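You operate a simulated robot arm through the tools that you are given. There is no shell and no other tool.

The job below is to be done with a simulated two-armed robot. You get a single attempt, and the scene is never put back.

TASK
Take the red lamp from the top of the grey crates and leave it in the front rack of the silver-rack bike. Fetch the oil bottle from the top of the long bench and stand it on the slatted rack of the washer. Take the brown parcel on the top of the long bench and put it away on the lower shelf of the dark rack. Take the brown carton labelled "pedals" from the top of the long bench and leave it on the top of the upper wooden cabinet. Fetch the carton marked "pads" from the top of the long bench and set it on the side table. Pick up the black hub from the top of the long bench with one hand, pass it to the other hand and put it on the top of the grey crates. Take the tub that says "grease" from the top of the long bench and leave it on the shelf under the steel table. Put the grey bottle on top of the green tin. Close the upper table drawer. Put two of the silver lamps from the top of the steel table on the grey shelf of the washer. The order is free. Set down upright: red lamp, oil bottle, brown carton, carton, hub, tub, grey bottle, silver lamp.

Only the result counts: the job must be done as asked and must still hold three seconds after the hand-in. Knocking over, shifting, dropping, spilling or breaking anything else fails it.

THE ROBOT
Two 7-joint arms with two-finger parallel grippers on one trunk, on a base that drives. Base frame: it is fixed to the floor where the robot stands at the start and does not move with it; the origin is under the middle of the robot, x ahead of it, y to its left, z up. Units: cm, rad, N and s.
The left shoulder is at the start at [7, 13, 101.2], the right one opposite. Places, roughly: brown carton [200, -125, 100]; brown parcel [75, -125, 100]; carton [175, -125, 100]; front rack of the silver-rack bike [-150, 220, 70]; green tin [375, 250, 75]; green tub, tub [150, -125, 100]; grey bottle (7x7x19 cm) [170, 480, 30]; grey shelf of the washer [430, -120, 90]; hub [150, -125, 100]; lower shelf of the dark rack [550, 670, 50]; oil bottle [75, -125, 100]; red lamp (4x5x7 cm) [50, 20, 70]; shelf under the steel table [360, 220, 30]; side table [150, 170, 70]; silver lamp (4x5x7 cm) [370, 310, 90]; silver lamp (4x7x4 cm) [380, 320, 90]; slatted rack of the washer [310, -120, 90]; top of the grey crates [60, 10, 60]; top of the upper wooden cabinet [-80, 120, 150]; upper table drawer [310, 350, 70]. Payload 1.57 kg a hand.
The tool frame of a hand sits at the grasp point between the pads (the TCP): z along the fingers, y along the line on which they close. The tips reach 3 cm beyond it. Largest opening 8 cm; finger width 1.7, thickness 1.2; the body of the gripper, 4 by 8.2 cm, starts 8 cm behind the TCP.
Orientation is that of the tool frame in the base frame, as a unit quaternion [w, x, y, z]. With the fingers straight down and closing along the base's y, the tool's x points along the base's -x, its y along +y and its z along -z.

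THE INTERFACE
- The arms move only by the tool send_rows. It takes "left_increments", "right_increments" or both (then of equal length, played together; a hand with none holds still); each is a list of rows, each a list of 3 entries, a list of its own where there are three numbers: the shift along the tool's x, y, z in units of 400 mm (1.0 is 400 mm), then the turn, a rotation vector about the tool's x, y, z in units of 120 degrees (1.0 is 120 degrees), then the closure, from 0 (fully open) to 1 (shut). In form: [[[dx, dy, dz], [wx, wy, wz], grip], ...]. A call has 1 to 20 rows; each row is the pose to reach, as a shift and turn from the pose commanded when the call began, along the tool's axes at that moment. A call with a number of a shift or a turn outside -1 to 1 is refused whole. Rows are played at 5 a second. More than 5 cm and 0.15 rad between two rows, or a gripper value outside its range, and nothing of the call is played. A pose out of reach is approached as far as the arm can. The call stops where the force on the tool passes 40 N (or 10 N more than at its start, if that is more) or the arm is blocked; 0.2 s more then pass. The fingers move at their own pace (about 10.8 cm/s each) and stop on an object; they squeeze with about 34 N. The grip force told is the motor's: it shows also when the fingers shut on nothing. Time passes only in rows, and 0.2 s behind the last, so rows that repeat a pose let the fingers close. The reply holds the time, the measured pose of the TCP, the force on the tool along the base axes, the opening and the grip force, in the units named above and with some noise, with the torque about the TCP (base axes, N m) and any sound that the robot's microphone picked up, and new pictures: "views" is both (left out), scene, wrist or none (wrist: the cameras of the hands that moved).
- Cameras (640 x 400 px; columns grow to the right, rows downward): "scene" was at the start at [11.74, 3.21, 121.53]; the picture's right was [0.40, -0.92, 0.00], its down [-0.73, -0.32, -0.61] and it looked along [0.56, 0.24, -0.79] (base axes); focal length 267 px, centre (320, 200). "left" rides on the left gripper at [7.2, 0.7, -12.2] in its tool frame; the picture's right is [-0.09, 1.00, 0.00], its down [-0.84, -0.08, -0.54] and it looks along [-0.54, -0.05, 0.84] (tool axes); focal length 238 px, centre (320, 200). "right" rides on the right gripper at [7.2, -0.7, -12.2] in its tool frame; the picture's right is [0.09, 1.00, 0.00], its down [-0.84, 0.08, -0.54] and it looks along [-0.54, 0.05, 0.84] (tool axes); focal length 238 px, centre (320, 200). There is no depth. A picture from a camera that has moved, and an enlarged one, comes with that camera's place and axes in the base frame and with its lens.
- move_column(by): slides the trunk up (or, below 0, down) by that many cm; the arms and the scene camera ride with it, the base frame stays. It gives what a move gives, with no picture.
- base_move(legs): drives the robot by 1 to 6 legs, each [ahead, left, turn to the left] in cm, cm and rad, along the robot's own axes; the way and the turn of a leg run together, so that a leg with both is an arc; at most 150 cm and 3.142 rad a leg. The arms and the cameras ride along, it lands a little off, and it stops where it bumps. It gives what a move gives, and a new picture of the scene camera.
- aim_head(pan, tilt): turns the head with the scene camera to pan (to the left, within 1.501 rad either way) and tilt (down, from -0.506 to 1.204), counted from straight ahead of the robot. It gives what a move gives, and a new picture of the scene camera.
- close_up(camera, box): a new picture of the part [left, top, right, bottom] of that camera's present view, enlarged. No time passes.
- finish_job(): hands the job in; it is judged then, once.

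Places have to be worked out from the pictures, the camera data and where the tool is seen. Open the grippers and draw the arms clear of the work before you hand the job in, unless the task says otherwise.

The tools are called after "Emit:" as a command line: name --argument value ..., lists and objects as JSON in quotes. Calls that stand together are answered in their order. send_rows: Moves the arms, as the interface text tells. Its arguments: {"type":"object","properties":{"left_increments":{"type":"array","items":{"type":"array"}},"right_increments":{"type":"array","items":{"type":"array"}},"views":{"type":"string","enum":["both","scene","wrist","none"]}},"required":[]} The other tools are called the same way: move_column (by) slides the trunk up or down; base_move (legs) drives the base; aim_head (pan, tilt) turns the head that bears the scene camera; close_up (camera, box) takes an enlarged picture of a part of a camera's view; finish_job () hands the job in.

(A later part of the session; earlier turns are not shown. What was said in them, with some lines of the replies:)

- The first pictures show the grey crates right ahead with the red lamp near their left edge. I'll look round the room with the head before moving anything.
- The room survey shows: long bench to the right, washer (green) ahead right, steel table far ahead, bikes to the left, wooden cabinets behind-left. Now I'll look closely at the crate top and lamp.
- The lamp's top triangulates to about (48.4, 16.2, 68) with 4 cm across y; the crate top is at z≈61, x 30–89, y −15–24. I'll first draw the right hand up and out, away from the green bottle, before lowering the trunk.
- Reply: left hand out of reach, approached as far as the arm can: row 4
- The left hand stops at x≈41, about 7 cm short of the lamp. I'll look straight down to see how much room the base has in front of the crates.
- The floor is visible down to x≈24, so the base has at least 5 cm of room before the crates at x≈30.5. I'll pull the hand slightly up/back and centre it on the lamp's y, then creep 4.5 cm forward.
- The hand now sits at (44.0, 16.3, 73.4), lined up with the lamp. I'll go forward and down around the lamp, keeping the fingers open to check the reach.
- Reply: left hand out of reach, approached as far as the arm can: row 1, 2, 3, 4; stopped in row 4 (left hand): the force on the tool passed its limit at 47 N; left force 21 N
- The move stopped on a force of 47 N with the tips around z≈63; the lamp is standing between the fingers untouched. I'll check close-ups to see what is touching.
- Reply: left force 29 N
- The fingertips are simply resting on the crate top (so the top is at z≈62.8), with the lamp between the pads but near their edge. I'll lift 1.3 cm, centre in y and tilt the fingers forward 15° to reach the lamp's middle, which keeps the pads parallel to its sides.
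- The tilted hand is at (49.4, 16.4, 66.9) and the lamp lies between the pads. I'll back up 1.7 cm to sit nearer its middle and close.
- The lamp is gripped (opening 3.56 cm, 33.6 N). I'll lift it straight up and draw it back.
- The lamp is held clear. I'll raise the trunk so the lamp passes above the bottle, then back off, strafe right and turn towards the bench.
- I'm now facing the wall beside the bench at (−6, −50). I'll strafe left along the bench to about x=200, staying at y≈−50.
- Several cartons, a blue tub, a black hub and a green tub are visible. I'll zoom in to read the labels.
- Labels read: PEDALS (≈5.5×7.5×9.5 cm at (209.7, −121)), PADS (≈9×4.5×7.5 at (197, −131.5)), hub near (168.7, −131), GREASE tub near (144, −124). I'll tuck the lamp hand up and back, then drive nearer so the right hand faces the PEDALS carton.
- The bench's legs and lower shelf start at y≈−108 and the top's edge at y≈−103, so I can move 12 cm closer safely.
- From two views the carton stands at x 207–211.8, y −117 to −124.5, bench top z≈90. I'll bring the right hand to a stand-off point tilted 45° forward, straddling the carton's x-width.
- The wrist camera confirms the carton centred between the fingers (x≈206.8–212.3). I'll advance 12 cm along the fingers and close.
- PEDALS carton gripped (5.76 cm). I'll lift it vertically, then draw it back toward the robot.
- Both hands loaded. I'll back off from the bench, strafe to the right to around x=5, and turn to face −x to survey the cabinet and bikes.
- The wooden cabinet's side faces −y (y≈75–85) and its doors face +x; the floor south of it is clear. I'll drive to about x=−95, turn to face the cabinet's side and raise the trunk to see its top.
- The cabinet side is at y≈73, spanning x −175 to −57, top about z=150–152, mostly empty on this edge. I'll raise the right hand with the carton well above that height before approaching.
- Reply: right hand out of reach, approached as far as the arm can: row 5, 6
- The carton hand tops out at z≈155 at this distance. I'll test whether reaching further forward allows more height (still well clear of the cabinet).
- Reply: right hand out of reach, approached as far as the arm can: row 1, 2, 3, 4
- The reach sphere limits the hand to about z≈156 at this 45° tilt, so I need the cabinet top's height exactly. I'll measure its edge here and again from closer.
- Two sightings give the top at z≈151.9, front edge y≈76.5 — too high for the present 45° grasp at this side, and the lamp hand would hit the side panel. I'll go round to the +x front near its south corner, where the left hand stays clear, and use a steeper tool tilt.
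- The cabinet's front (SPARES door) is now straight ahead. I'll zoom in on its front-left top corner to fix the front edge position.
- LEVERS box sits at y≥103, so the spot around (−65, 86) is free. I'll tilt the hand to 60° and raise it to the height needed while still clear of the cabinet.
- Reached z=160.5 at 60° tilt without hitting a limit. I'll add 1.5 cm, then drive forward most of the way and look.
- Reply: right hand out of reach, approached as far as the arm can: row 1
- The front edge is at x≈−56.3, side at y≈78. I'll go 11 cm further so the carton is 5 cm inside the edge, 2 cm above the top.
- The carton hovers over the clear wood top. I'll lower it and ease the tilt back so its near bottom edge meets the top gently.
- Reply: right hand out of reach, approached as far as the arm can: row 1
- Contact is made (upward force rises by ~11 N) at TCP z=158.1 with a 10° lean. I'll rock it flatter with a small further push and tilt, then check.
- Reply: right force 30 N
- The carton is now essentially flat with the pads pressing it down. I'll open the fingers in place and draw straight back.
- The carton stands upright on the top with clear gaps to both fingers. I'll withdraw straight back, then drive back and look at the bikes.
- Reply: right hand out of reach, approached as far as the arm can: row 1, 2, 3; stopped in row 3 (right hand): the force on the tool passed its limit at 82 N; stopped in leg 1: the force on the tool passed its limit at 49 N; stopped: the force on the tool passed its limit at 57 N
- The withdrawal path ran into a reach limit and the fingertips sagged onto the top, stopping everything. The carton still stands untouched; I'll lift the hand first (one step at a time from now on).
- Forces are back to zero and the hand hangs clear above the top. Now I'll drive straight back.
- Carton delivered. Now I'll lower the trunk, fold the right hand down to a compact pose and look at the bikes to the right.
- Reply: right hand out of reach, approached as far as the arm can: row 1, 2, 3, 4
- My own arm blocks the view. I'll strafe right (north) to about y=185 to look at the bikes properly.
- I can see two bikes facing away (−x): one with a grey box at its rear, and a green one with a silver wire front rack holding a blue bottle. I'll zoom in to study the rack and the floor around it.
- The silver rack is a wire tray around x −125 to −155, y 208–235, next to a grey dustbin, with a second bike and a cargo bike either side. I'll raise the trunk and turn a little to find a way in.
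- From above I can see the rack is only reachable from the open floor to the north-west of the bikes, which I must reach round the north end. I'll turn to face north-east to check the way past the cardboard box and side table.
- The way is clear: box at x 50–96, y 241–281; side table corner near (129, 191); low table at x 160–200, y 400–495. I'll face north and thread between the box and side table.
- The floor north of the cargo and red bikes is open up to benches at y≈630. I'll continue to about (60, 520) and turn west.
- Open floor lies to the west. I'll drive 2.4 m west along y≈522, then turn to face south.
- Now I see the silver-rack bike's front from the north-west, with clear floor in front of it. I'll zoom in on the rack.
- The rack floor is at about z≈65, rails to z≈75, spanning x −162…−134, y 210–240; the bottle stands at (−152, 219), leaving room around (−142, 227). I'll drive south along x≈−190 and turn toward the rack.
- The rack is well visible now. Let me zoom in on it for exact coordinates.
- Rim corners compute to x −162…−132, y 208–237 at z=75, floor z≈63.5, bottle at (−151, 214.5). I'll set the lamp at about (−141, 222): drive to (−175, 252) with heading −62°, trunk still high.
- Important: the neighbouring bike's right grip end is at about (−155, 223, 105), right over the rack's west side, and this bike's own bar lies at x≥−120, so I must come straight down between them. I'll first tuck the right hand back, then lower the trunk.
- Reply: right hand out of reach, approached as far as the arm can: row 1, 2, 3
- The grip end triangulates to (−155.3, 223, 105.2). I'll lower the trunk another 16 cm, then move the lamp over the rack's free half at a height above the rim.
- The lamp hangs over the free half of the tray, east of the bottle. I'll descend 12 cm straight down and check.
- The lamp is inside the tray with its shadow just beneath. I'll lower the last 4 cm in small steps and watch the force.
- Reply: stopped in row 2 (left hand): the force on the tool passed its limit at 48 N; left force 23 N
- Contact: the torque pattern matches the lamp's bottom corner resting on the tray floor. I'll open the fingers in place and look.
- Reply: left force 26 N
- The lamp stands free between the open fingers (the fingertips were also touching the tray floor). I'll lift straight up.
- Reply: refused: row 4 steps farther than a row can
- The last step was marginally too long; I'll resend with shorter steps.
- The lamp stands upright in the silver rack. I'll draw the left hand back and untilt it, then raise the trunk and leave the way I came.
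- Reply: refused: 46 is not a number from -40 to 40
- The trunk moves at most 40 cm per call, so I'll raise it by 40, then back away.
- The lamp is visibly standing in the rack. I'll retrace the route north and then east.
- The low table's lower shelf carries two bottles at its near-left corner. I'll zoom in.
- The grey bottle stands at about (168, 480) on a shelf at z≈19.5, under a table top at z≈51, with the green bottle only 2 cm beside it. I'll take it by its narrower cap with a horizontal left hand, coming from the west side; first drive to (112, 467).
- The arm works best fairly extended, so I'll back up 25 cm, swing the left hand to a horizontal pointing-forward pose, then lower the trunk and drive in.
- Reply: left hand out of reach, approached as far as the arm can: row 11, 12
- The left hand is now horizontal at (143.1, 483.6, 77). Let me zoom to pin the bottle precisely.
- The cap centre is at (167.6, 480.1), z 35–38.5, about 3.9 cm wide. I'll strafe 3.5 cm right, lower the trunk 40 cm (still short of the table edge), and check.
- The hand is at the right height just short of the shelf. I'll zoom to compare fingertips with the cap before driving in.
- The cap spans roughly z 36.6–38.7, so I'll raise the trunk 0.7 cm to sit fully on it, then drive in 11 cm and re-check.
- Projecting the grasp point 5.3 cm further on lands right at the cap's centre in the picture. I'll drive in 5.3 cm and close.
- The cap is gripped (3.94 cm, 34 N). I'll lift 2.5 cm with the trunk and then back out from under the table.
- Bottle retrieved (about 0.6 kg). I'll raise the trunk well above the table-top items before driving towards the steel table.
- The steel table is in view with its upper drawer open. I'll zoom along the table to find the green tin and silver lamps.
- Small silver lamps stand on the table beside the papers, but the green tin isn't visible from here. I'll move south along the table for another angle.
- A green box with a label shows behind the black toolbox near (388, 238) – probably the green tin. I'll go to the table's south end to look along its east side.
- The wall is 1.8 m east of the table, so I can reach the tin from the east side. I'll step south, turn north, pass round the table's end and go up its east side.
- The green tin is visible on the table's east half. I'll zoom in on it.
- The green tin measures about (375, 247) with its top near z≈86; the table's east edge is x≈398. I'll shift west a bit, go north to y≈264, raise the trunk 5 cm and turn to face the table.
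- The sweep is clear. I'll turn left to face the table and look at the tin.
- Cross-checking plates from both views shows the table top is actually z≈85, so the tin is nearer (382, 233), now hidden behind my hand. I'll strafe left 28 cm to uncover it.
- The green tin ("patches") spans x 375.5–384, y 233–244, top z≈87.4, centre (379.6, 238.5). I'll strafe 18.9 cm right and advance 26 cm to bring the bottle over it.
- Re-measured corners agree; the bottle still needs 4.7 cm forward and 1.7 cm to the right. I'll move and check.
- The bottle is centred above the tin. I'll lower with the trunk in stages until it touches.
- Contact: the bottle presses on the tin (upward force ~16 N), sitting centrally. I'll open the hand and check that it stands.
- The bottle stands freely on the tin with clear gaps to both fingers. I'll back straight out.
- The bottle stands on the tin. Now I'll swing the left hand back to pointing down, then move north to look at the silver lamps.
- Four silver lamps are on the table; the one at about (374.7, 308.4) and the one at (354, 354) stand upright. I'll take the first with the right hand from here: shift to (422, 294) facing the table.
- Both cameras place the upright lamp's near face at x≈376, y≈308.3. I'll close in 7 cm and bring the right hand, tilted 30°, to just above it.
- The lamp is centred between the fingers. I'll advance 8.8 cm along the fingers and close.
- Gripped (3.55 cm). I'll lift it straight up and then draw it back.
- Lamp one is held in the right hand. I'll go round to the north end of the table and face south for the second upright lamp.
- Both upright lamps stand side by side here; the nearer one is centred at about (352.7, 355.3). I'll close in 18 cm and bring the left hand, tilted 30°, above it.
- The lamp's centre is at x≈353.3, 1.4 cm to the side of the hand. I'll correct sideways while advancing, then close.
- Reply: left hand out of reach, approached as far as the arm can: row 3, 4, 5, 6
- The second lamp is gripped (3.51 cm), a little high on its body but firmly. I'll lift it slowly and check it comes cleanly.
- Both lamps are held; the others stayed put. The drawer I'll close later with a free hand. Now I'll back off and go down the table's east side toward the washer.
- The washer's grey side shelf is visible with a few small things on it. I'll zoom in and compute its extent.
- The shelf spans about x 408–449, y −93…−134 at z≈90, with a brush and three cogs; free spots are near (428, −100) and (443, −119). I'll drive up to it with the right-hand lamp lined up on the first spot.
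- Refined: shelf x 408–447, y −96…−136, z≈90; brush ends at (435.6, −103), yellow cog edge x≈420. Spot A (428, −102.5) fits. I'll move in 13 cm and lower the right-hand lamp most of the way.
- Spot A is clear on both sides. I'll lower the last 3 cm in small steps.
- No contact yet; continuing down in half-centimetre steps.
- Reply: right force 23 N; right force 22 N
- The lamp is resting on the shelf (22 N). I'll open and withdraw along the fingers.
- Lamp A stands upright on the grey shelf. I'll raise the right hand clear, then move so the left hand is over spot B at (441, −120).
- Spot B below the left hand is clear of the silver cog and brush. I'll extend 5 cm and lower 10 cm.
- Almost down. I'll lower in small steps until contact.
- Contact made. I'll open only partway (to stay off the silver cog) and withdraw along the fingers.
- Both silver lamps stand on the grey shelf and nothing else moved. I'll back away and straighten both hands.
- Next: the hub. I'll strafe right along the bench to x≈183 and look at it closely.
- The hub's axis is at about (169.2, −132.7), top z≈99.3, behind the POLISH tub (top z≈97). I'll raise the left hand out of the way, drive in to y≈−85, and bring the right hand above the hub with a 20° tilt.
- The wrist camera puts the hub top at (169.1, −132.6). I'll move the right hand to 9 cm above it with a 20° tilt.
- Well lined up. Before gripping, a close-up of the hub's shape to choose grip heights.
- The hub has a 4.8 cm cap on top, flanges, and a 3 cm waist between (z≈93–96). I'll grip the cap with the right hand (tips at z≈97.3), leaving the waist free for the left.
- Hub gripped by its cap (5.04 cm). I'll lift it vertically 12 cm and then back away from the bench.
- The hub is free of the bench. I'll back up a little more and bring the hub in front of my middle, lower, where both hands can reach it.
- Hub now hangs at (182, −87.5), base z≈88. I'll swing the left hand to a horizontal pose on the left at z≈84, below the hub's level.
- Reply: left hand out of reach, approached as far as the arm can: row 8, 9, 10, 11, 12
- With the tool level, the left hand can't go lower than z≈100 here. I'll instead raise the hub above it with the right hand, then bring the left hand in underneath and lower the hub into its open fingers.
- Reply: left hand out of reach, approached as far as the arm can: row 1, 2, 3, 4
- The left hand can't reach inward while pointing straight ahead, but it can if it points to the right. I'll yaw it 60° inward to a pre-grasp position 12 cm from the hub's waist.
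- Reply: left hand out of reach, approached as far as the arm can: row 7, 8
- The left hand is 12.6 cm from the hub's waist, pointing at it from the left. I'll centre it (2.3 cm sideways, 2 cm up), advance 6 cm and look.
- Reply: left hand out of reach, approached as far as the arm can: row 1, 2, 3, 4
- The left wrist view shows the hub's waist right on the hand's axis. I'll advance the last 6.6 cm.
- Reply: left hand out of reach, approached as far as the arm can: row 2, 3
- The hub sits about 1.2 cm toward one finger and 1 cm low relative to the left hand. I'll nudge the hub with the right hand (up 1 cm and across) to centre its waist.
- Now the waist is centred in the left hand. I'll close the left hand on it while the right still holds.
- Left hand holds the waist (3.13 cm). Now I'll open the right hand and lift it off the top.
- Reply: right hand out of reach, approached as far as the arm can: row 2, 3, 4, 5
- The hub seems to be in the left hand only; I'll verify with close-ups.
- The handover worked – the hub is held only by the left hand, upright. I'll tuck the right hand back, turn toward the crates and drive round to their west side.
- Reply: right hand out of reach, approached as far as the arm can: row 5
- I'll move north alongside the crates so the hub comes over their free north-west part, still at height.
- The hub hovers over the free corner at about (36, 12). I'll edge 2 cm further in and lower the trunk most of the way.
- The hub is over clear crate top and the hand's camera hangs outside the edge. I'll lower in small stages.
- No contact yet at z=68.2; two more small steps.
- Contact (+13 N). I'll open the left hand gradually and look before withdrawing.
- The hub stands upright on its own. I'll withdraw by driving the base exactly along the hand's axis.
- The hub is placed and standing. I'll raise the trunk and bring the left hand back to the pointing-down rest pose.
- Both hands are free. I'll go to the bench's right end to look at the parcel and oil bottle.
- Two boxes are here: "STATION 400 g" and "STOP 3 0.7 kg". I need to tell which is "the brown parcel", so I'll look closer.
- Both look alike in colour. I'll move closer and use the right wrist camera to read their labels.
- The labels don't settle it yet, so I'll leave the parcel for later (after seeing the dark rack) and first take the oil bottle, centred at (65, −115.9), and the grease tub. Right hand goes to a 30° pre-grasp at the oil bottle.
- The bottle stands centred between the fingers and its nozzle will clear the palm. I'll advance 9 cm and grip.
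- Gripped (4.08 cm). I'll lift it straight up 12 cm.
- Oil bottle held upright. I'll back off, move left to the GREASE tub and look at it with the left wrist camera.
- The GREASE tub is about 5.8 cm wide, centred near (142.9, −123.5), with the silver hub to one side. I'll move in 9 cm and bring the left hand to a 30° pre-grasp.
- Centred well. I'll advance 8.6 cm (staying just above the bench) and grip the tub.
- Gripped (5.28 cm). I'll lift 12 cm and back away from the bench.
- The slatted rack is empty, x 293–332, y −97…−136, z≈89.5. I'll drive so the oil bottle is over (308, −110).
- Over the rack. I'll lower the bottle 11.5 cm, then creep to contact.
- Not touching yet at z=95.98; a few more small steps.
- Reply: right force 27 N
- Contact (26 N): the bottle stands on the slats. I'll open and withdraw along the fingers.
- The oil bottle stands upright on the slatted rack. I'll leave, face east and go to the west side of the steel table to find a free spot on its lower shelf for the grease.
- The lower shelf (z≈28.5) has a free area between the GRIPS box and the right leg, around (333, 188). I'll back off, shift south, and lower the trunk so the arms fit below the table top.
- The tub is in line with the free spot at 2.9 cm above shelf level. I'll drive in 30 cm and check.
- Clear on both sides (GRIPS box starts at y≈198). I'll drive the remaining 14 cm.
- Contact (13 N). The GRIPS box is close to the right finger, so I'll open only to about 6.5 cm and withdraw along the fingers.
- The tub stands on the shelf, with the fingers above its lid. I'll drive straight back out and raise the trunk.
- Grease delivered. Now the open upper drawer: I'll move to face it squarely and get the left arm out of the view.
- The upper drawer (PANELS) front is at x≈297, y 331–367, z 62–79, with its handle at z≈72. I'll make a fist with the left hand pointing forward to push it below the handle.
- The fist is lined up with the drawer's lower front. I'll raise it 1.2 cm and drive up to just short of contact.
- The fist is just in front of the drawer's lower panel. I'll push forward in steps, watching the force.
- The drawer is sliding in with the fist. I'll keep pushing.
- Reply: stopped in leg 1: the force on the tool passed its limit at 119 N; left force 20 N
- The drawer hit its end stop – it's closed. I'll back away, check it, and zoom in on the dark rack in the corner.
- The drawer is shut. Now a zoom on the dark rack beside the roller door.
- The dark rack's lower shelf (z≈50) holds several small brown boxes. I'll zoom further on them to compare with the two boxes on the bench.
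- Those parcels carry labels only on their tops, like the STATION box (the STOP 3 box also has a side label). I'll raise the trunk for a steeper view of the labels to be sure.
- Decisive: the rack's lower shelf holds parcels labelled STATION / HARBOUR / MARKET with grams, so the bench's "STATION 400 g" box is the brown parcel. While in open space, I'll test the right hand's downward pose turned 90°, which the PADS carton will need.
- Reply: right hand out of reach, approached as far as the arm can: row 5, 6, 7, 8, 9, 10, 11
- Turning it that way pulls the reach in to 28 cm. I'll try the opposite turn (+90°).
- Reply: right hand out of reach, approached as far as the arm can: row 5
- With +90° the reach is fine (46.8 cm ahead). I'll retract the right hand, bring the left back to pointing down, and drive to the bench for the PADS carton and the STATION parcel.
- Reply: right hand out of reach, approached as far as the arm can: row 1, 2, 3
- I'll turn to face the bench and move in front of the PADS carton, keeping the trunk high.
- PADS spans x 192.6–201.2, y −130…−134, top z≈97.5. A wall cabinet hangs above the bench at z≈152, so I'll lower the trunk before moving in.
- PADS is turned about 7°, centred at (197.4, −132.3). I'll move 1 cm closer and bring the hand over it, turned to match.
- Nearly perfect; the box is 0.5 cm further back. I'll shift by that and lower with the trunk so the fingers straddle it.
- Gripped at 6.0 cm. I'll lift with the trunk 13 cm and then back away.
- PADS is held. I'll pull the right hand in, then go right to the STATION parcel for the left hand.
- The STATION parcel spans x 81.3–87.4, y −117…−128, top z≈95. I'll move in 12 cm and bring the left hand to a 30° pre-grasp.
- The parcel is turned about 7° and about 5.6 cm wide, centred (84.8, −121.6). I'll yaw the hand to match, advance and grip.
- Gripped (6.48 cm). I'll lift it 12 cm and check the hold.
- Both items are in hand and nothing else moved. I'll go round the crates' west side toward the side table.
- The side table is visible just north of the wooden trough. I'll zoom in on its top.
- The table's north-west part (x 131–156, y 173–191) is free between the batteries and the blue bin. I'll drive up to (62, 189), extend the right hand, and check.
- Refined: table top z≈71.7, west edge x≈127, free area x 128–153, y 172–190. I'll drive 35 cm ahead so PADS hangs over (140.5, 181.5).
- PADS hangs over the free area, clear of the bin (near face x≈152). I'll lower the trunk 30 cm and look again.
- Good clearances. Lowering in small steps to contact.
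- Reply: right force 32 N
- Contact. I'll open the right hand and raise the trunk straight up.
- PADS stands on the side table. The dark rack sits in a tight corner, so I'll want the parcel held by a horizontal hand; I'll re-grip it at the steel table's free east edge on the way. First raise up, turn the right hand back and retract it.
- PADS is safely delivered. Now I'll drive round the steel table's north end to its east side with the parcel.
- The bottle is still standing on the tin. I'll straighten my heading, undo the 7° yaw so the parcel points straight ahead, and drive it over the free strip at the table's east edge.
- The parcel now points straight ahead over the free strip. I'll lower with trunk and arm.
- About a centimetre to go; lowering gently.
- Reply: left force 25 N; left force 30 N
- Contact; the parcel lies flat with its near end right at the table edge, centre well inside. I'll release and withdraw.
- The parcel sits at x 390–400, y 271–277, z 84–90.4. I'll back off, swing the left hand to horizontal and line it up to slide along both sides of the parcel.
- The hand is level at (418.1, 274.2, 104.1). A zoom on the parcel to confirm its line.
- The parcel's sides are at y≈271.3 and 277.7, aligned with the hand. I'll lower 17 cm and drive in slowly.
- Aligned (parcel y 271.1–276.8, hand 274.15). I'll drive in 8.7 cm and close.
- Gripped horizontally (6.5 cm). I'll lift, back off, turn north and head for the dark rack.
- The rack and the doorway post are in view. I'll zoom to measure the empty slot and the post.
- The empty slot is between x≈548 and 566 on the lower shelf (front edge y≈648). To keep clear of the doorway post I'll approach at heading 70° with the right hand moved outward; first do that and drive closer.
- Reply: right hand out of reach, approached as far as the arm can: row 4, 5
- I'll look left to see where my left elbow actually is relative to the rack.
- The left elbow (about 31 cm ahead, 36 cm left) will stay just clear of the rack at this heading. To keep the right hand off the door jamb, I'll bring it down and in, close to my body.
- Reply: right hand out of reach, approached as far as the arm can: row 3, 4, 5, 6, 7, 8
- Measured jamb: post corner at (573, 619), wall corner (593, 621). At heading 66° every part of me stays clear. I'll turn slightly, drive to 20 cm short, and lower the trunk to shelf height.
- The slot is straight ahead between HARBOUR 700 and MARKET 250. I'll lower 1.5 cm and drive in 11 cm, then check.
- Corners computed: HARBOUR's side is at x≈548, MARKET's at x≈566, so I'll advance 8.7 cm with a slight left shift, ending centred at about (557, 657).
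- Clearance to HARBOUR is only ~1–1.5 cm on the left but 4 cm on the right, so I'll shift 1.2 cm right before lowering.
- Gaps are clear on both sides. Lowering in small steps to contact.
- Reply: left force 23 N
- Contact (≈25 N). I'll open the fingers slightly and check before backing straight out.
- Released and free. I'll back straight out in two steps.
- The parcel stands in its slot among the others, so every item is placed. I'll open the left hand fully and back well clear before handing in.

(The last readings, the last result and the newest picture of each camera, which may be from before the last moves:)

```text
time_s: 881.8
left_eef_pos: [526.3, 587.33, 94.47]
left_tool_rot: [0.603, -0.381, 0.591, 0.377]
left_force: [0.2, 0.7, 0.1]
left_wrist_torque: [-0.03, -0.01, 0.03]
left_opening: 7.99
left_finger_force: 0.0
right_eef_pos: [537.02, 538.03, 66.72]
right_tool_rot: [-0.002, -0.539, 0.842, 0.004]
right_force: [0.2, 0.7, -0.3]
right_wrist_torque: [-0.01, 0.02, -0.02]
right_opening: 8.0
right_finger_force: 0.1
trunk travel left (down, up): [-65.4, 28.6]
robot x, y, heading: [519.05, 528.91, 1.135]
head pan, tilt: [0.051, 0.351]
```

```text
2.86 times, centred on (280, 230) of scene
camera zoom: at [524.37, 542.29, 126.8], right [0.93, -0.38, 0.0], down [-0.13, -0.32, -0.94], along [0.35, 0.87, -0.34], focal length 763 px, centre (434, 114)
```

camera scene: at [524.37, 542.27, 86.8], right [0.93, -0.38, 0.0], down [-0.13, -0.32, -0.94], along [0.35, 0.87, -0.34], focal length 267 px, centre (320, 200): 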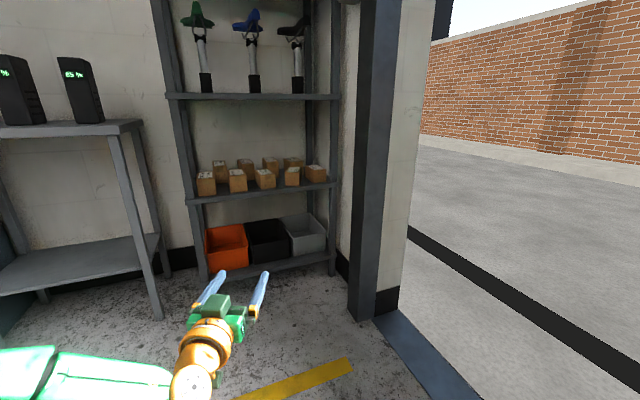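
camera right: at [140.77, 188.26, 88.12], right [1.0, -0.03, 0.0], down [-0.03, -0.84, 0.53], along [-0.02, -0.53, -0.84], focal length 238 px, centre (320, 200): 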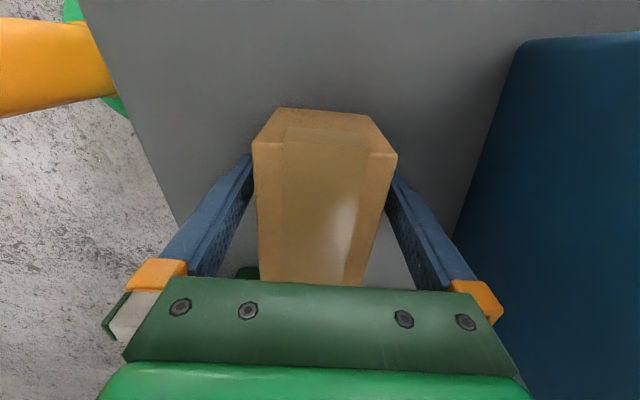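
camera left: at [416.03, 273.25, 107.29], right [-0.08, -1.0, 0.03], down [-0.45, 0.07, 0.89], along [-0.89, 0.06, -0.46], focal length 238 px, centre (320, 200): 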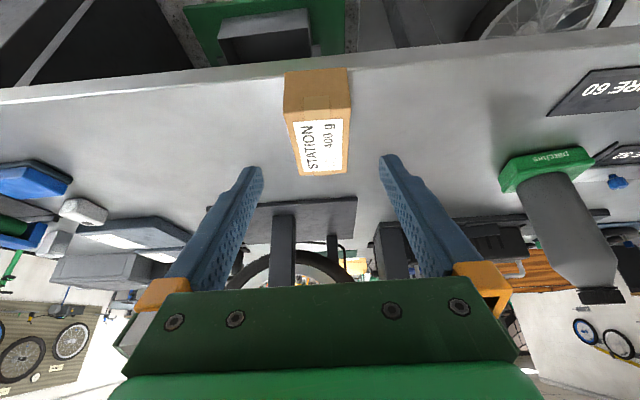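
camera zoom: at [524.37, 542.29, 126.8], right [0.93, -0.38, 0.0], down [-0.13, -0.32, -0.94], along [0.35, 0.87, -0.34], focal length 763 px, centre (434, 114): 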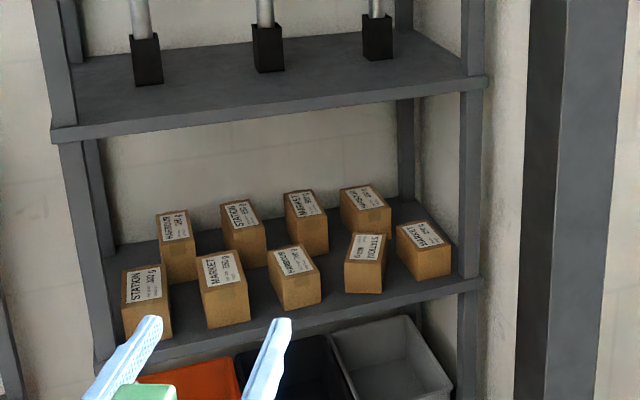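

The parcel is in line with its neighbours. As a last check I'll turn round and look back at the table, crates and cabinet from here.

Emit:
base_move --legs '[[0, 0, 2.6]]'

Emit:
aim_head --pan 0.1 --tilt 0.2

```text
time_s: 888.5
left_eef_pos: [485.09, 480.73, 94.54]
left_tool_rot: [-0.222, -0.665, -0.229, 0.675]
left_force: [-1.1, -0.5, 0.3]
left_wrist_torque: [-0.01, 0.0, 0.01]
left_opening: 7.98
left_finger_force: 0.2
right_eef_pos: [498.58, 529.3, 66.72]
right_tool_rot: [0.004, 0.947, 0.32, 0.001]
right_force: [0.8, -0.1, 0.5]
right_wrist_torque: [0.0, 0.04, 0.01]
right_opening: 8.02
right_finger_force: 0.0
trunk travel left (down, up): [-65.4, 28.6]
robot x, y, heading: [518.48, 529.15, -2.494]
head pan, tilt: [0.051, 0.351]
camera scene: at [507.64, 520.06, 126.8], right [-0.65, 0.76, 0.0], down [0.26, 0.22, -0.94], along [-0.72, -0.61, -0.34], focal length 267 px, centre (320, 200)
```

scene: 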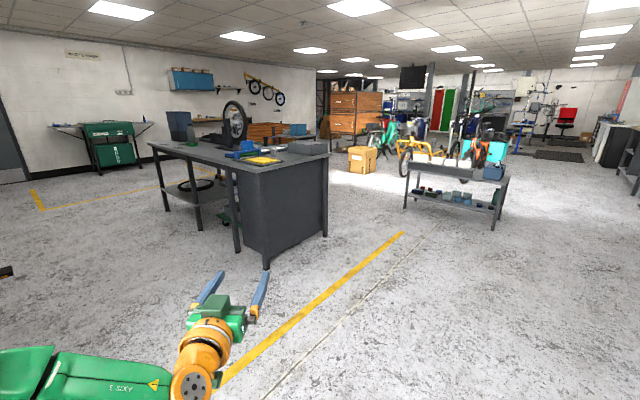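

```text
time_s: 889.2
left_eef_pos: [485.19, 480.7, 94.4]
left_tool_rot: [-0.223, -0.666, -0.229, 0.674]
left_force: [0.1, 0.2, -0.2]
left_wrist_torque: [0.05, -0.04, -0.01]
left_opening: 8.02
left_finger_force: 0.1
right_eef_pos: [498.67, 529.38, 66.7]
right_tool_rot: [0.004, 0.947, 0.321, 0.003]
right_force: [0.2, -0.8, 0.0]
right_wrist_torque: [-0.01, -0.02, -0.02]
right_opening: 8.0
right_finger_force: 0.1
trunk travel left (down, up): [-65.4, 28.6]
robot x, y, heading: [518.8, 528.99, -2.493]
head pan, tilt: [0.099, 0.201]
camera scene: at [507.94, 519.71, 128.2], right [-0.68, 0.73, 0.0], down [0.15, 0.14, -0.98], along [-0.72, -0.67, -0.2], focal length 267 px, centre (320, 200)
```

scene: 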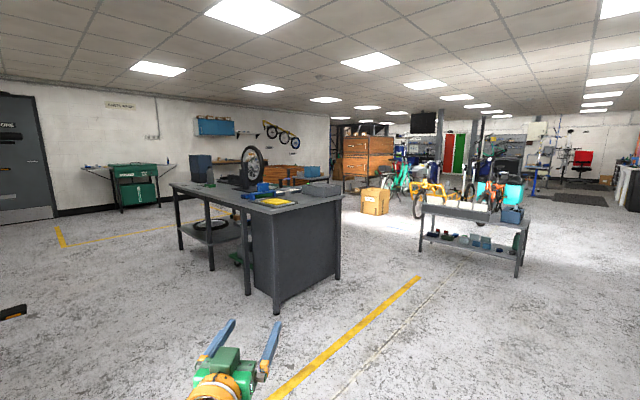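

Emit:
close_up --camera "scene" --box '[190, 150, 290, 210]'

Emit:
close_up --camera "scene" --box '[335, 125, 400, 165]'

Emit:
close_up --camera "scene" --box '[75, 150, 185, 215]'

```text
6.40 times, centred on (240, 180) of scene
camera zoom: at [507.94, 519.71, 128.2], right [-0.68, 0.73, 0.0], down [0.15, 0.14, -0.98], along [-0.72, -0.67, -0.2], focal length 1710 px, centre (832, 328)
```

zoom: 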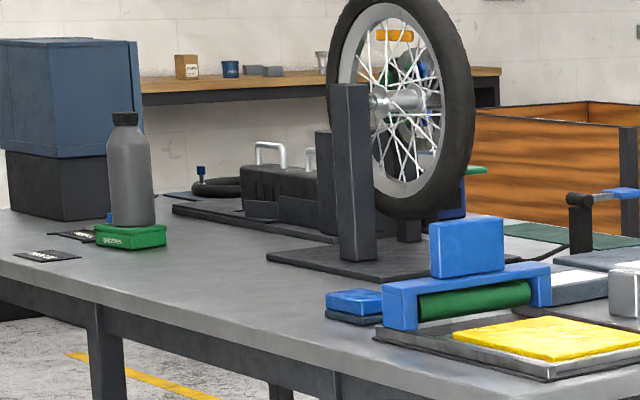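

```text
9.85 times, centred on (368, 145) of scene
camera zoom: at [507.94, 519.71, 128.2], right [-0.68, 0.73, 0.0], down [0.15, 0.14, -0.98], along [-0.72, -0.67, -0.2], focal length 2630 px, centre (-148, 742)
```

zoom: 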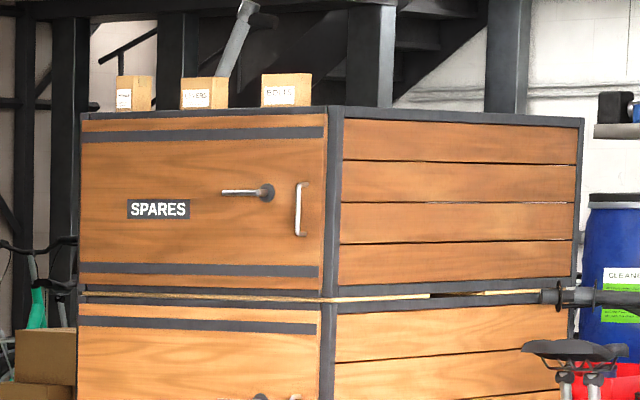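

```text
5.82 times, centred on (130, 182) of scene
camera zoom: at [507.94, 519.71, 128.2], right [-0.68, 0.73, 0.0], down [0.15, 0.14, -0.98], along [-0.72, -0.67, -0.2], focal length 1554 px, centre (1426, 302)
```

zoom: 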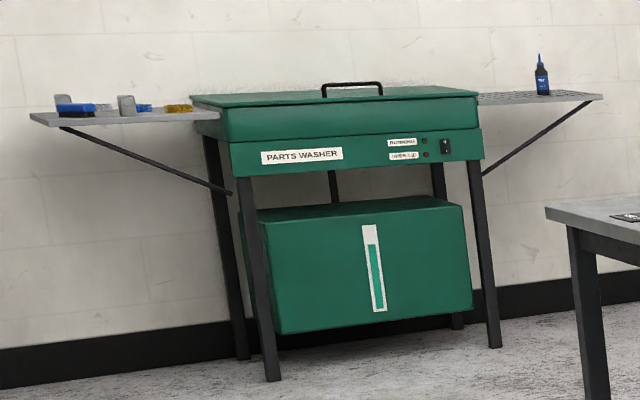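

The far views confirm it: the bottle stands on the tin, the PEDALS carton is upright on the cabinet, and both silver lamps and the oil bottle stand on the washer. The hands are open and clear, so I'm handing the job in.

Emit:
finish_job

```text
The job is handed in.
```

I handed the job in with all ten parts done. Each item was in place the last time I looked at it.

| Item | Where it is now |
|---|---|
| Red lamp | Upright in the silver-rack bike's front rack, beside the blue bottle |
| Oil bottle | Standing on the washer's slatted rack |
| Brown parcel | Lower shelf of the dark rack |
| "Pedals" carton | Upright on top of the upper wooden cabinet |
| "Pads" carton | Upright on the side table |
| Black hub | Picked up with the right hand, passed to the left in mid-air, and set upright on the grey crates |
| "Grease" tub | Upright on the shelf under the steel table |
| Grey bottle | Standing on the green tin |
| Upper table drawer | Pushed shut to its stop |
| Two silver lamps | Both upright on the washer's grey shelf |

- **Final check:** Just before handing in I could still see the parcel, the "pedals" carton, the grey bottle, both silver lamps and the oil bottle in place. The red lamp, hub, "grease" tub, "pads" carton and drawer I last saw when I left each of them.
- **Which parcel:** There were two brown boxes at that end of the bench. I took the one marked "STATION 400 g", because the dark rack's lower shelf already held boxes with the same kind of label. The other, "STOP 3 0.7 kg", I left where it was.
- **Contact at the cabinet:** While letting go of the "pedals" carton, my fingertips pressed on the cabinet top hard enough to trip the force limit. The carton stayed upright and I saw nothing else move.
- **Drawer:** The force on my hand peaked at 119 N when the drawer hit its stop. The bottle on the tin was still standing when I next saw the table.
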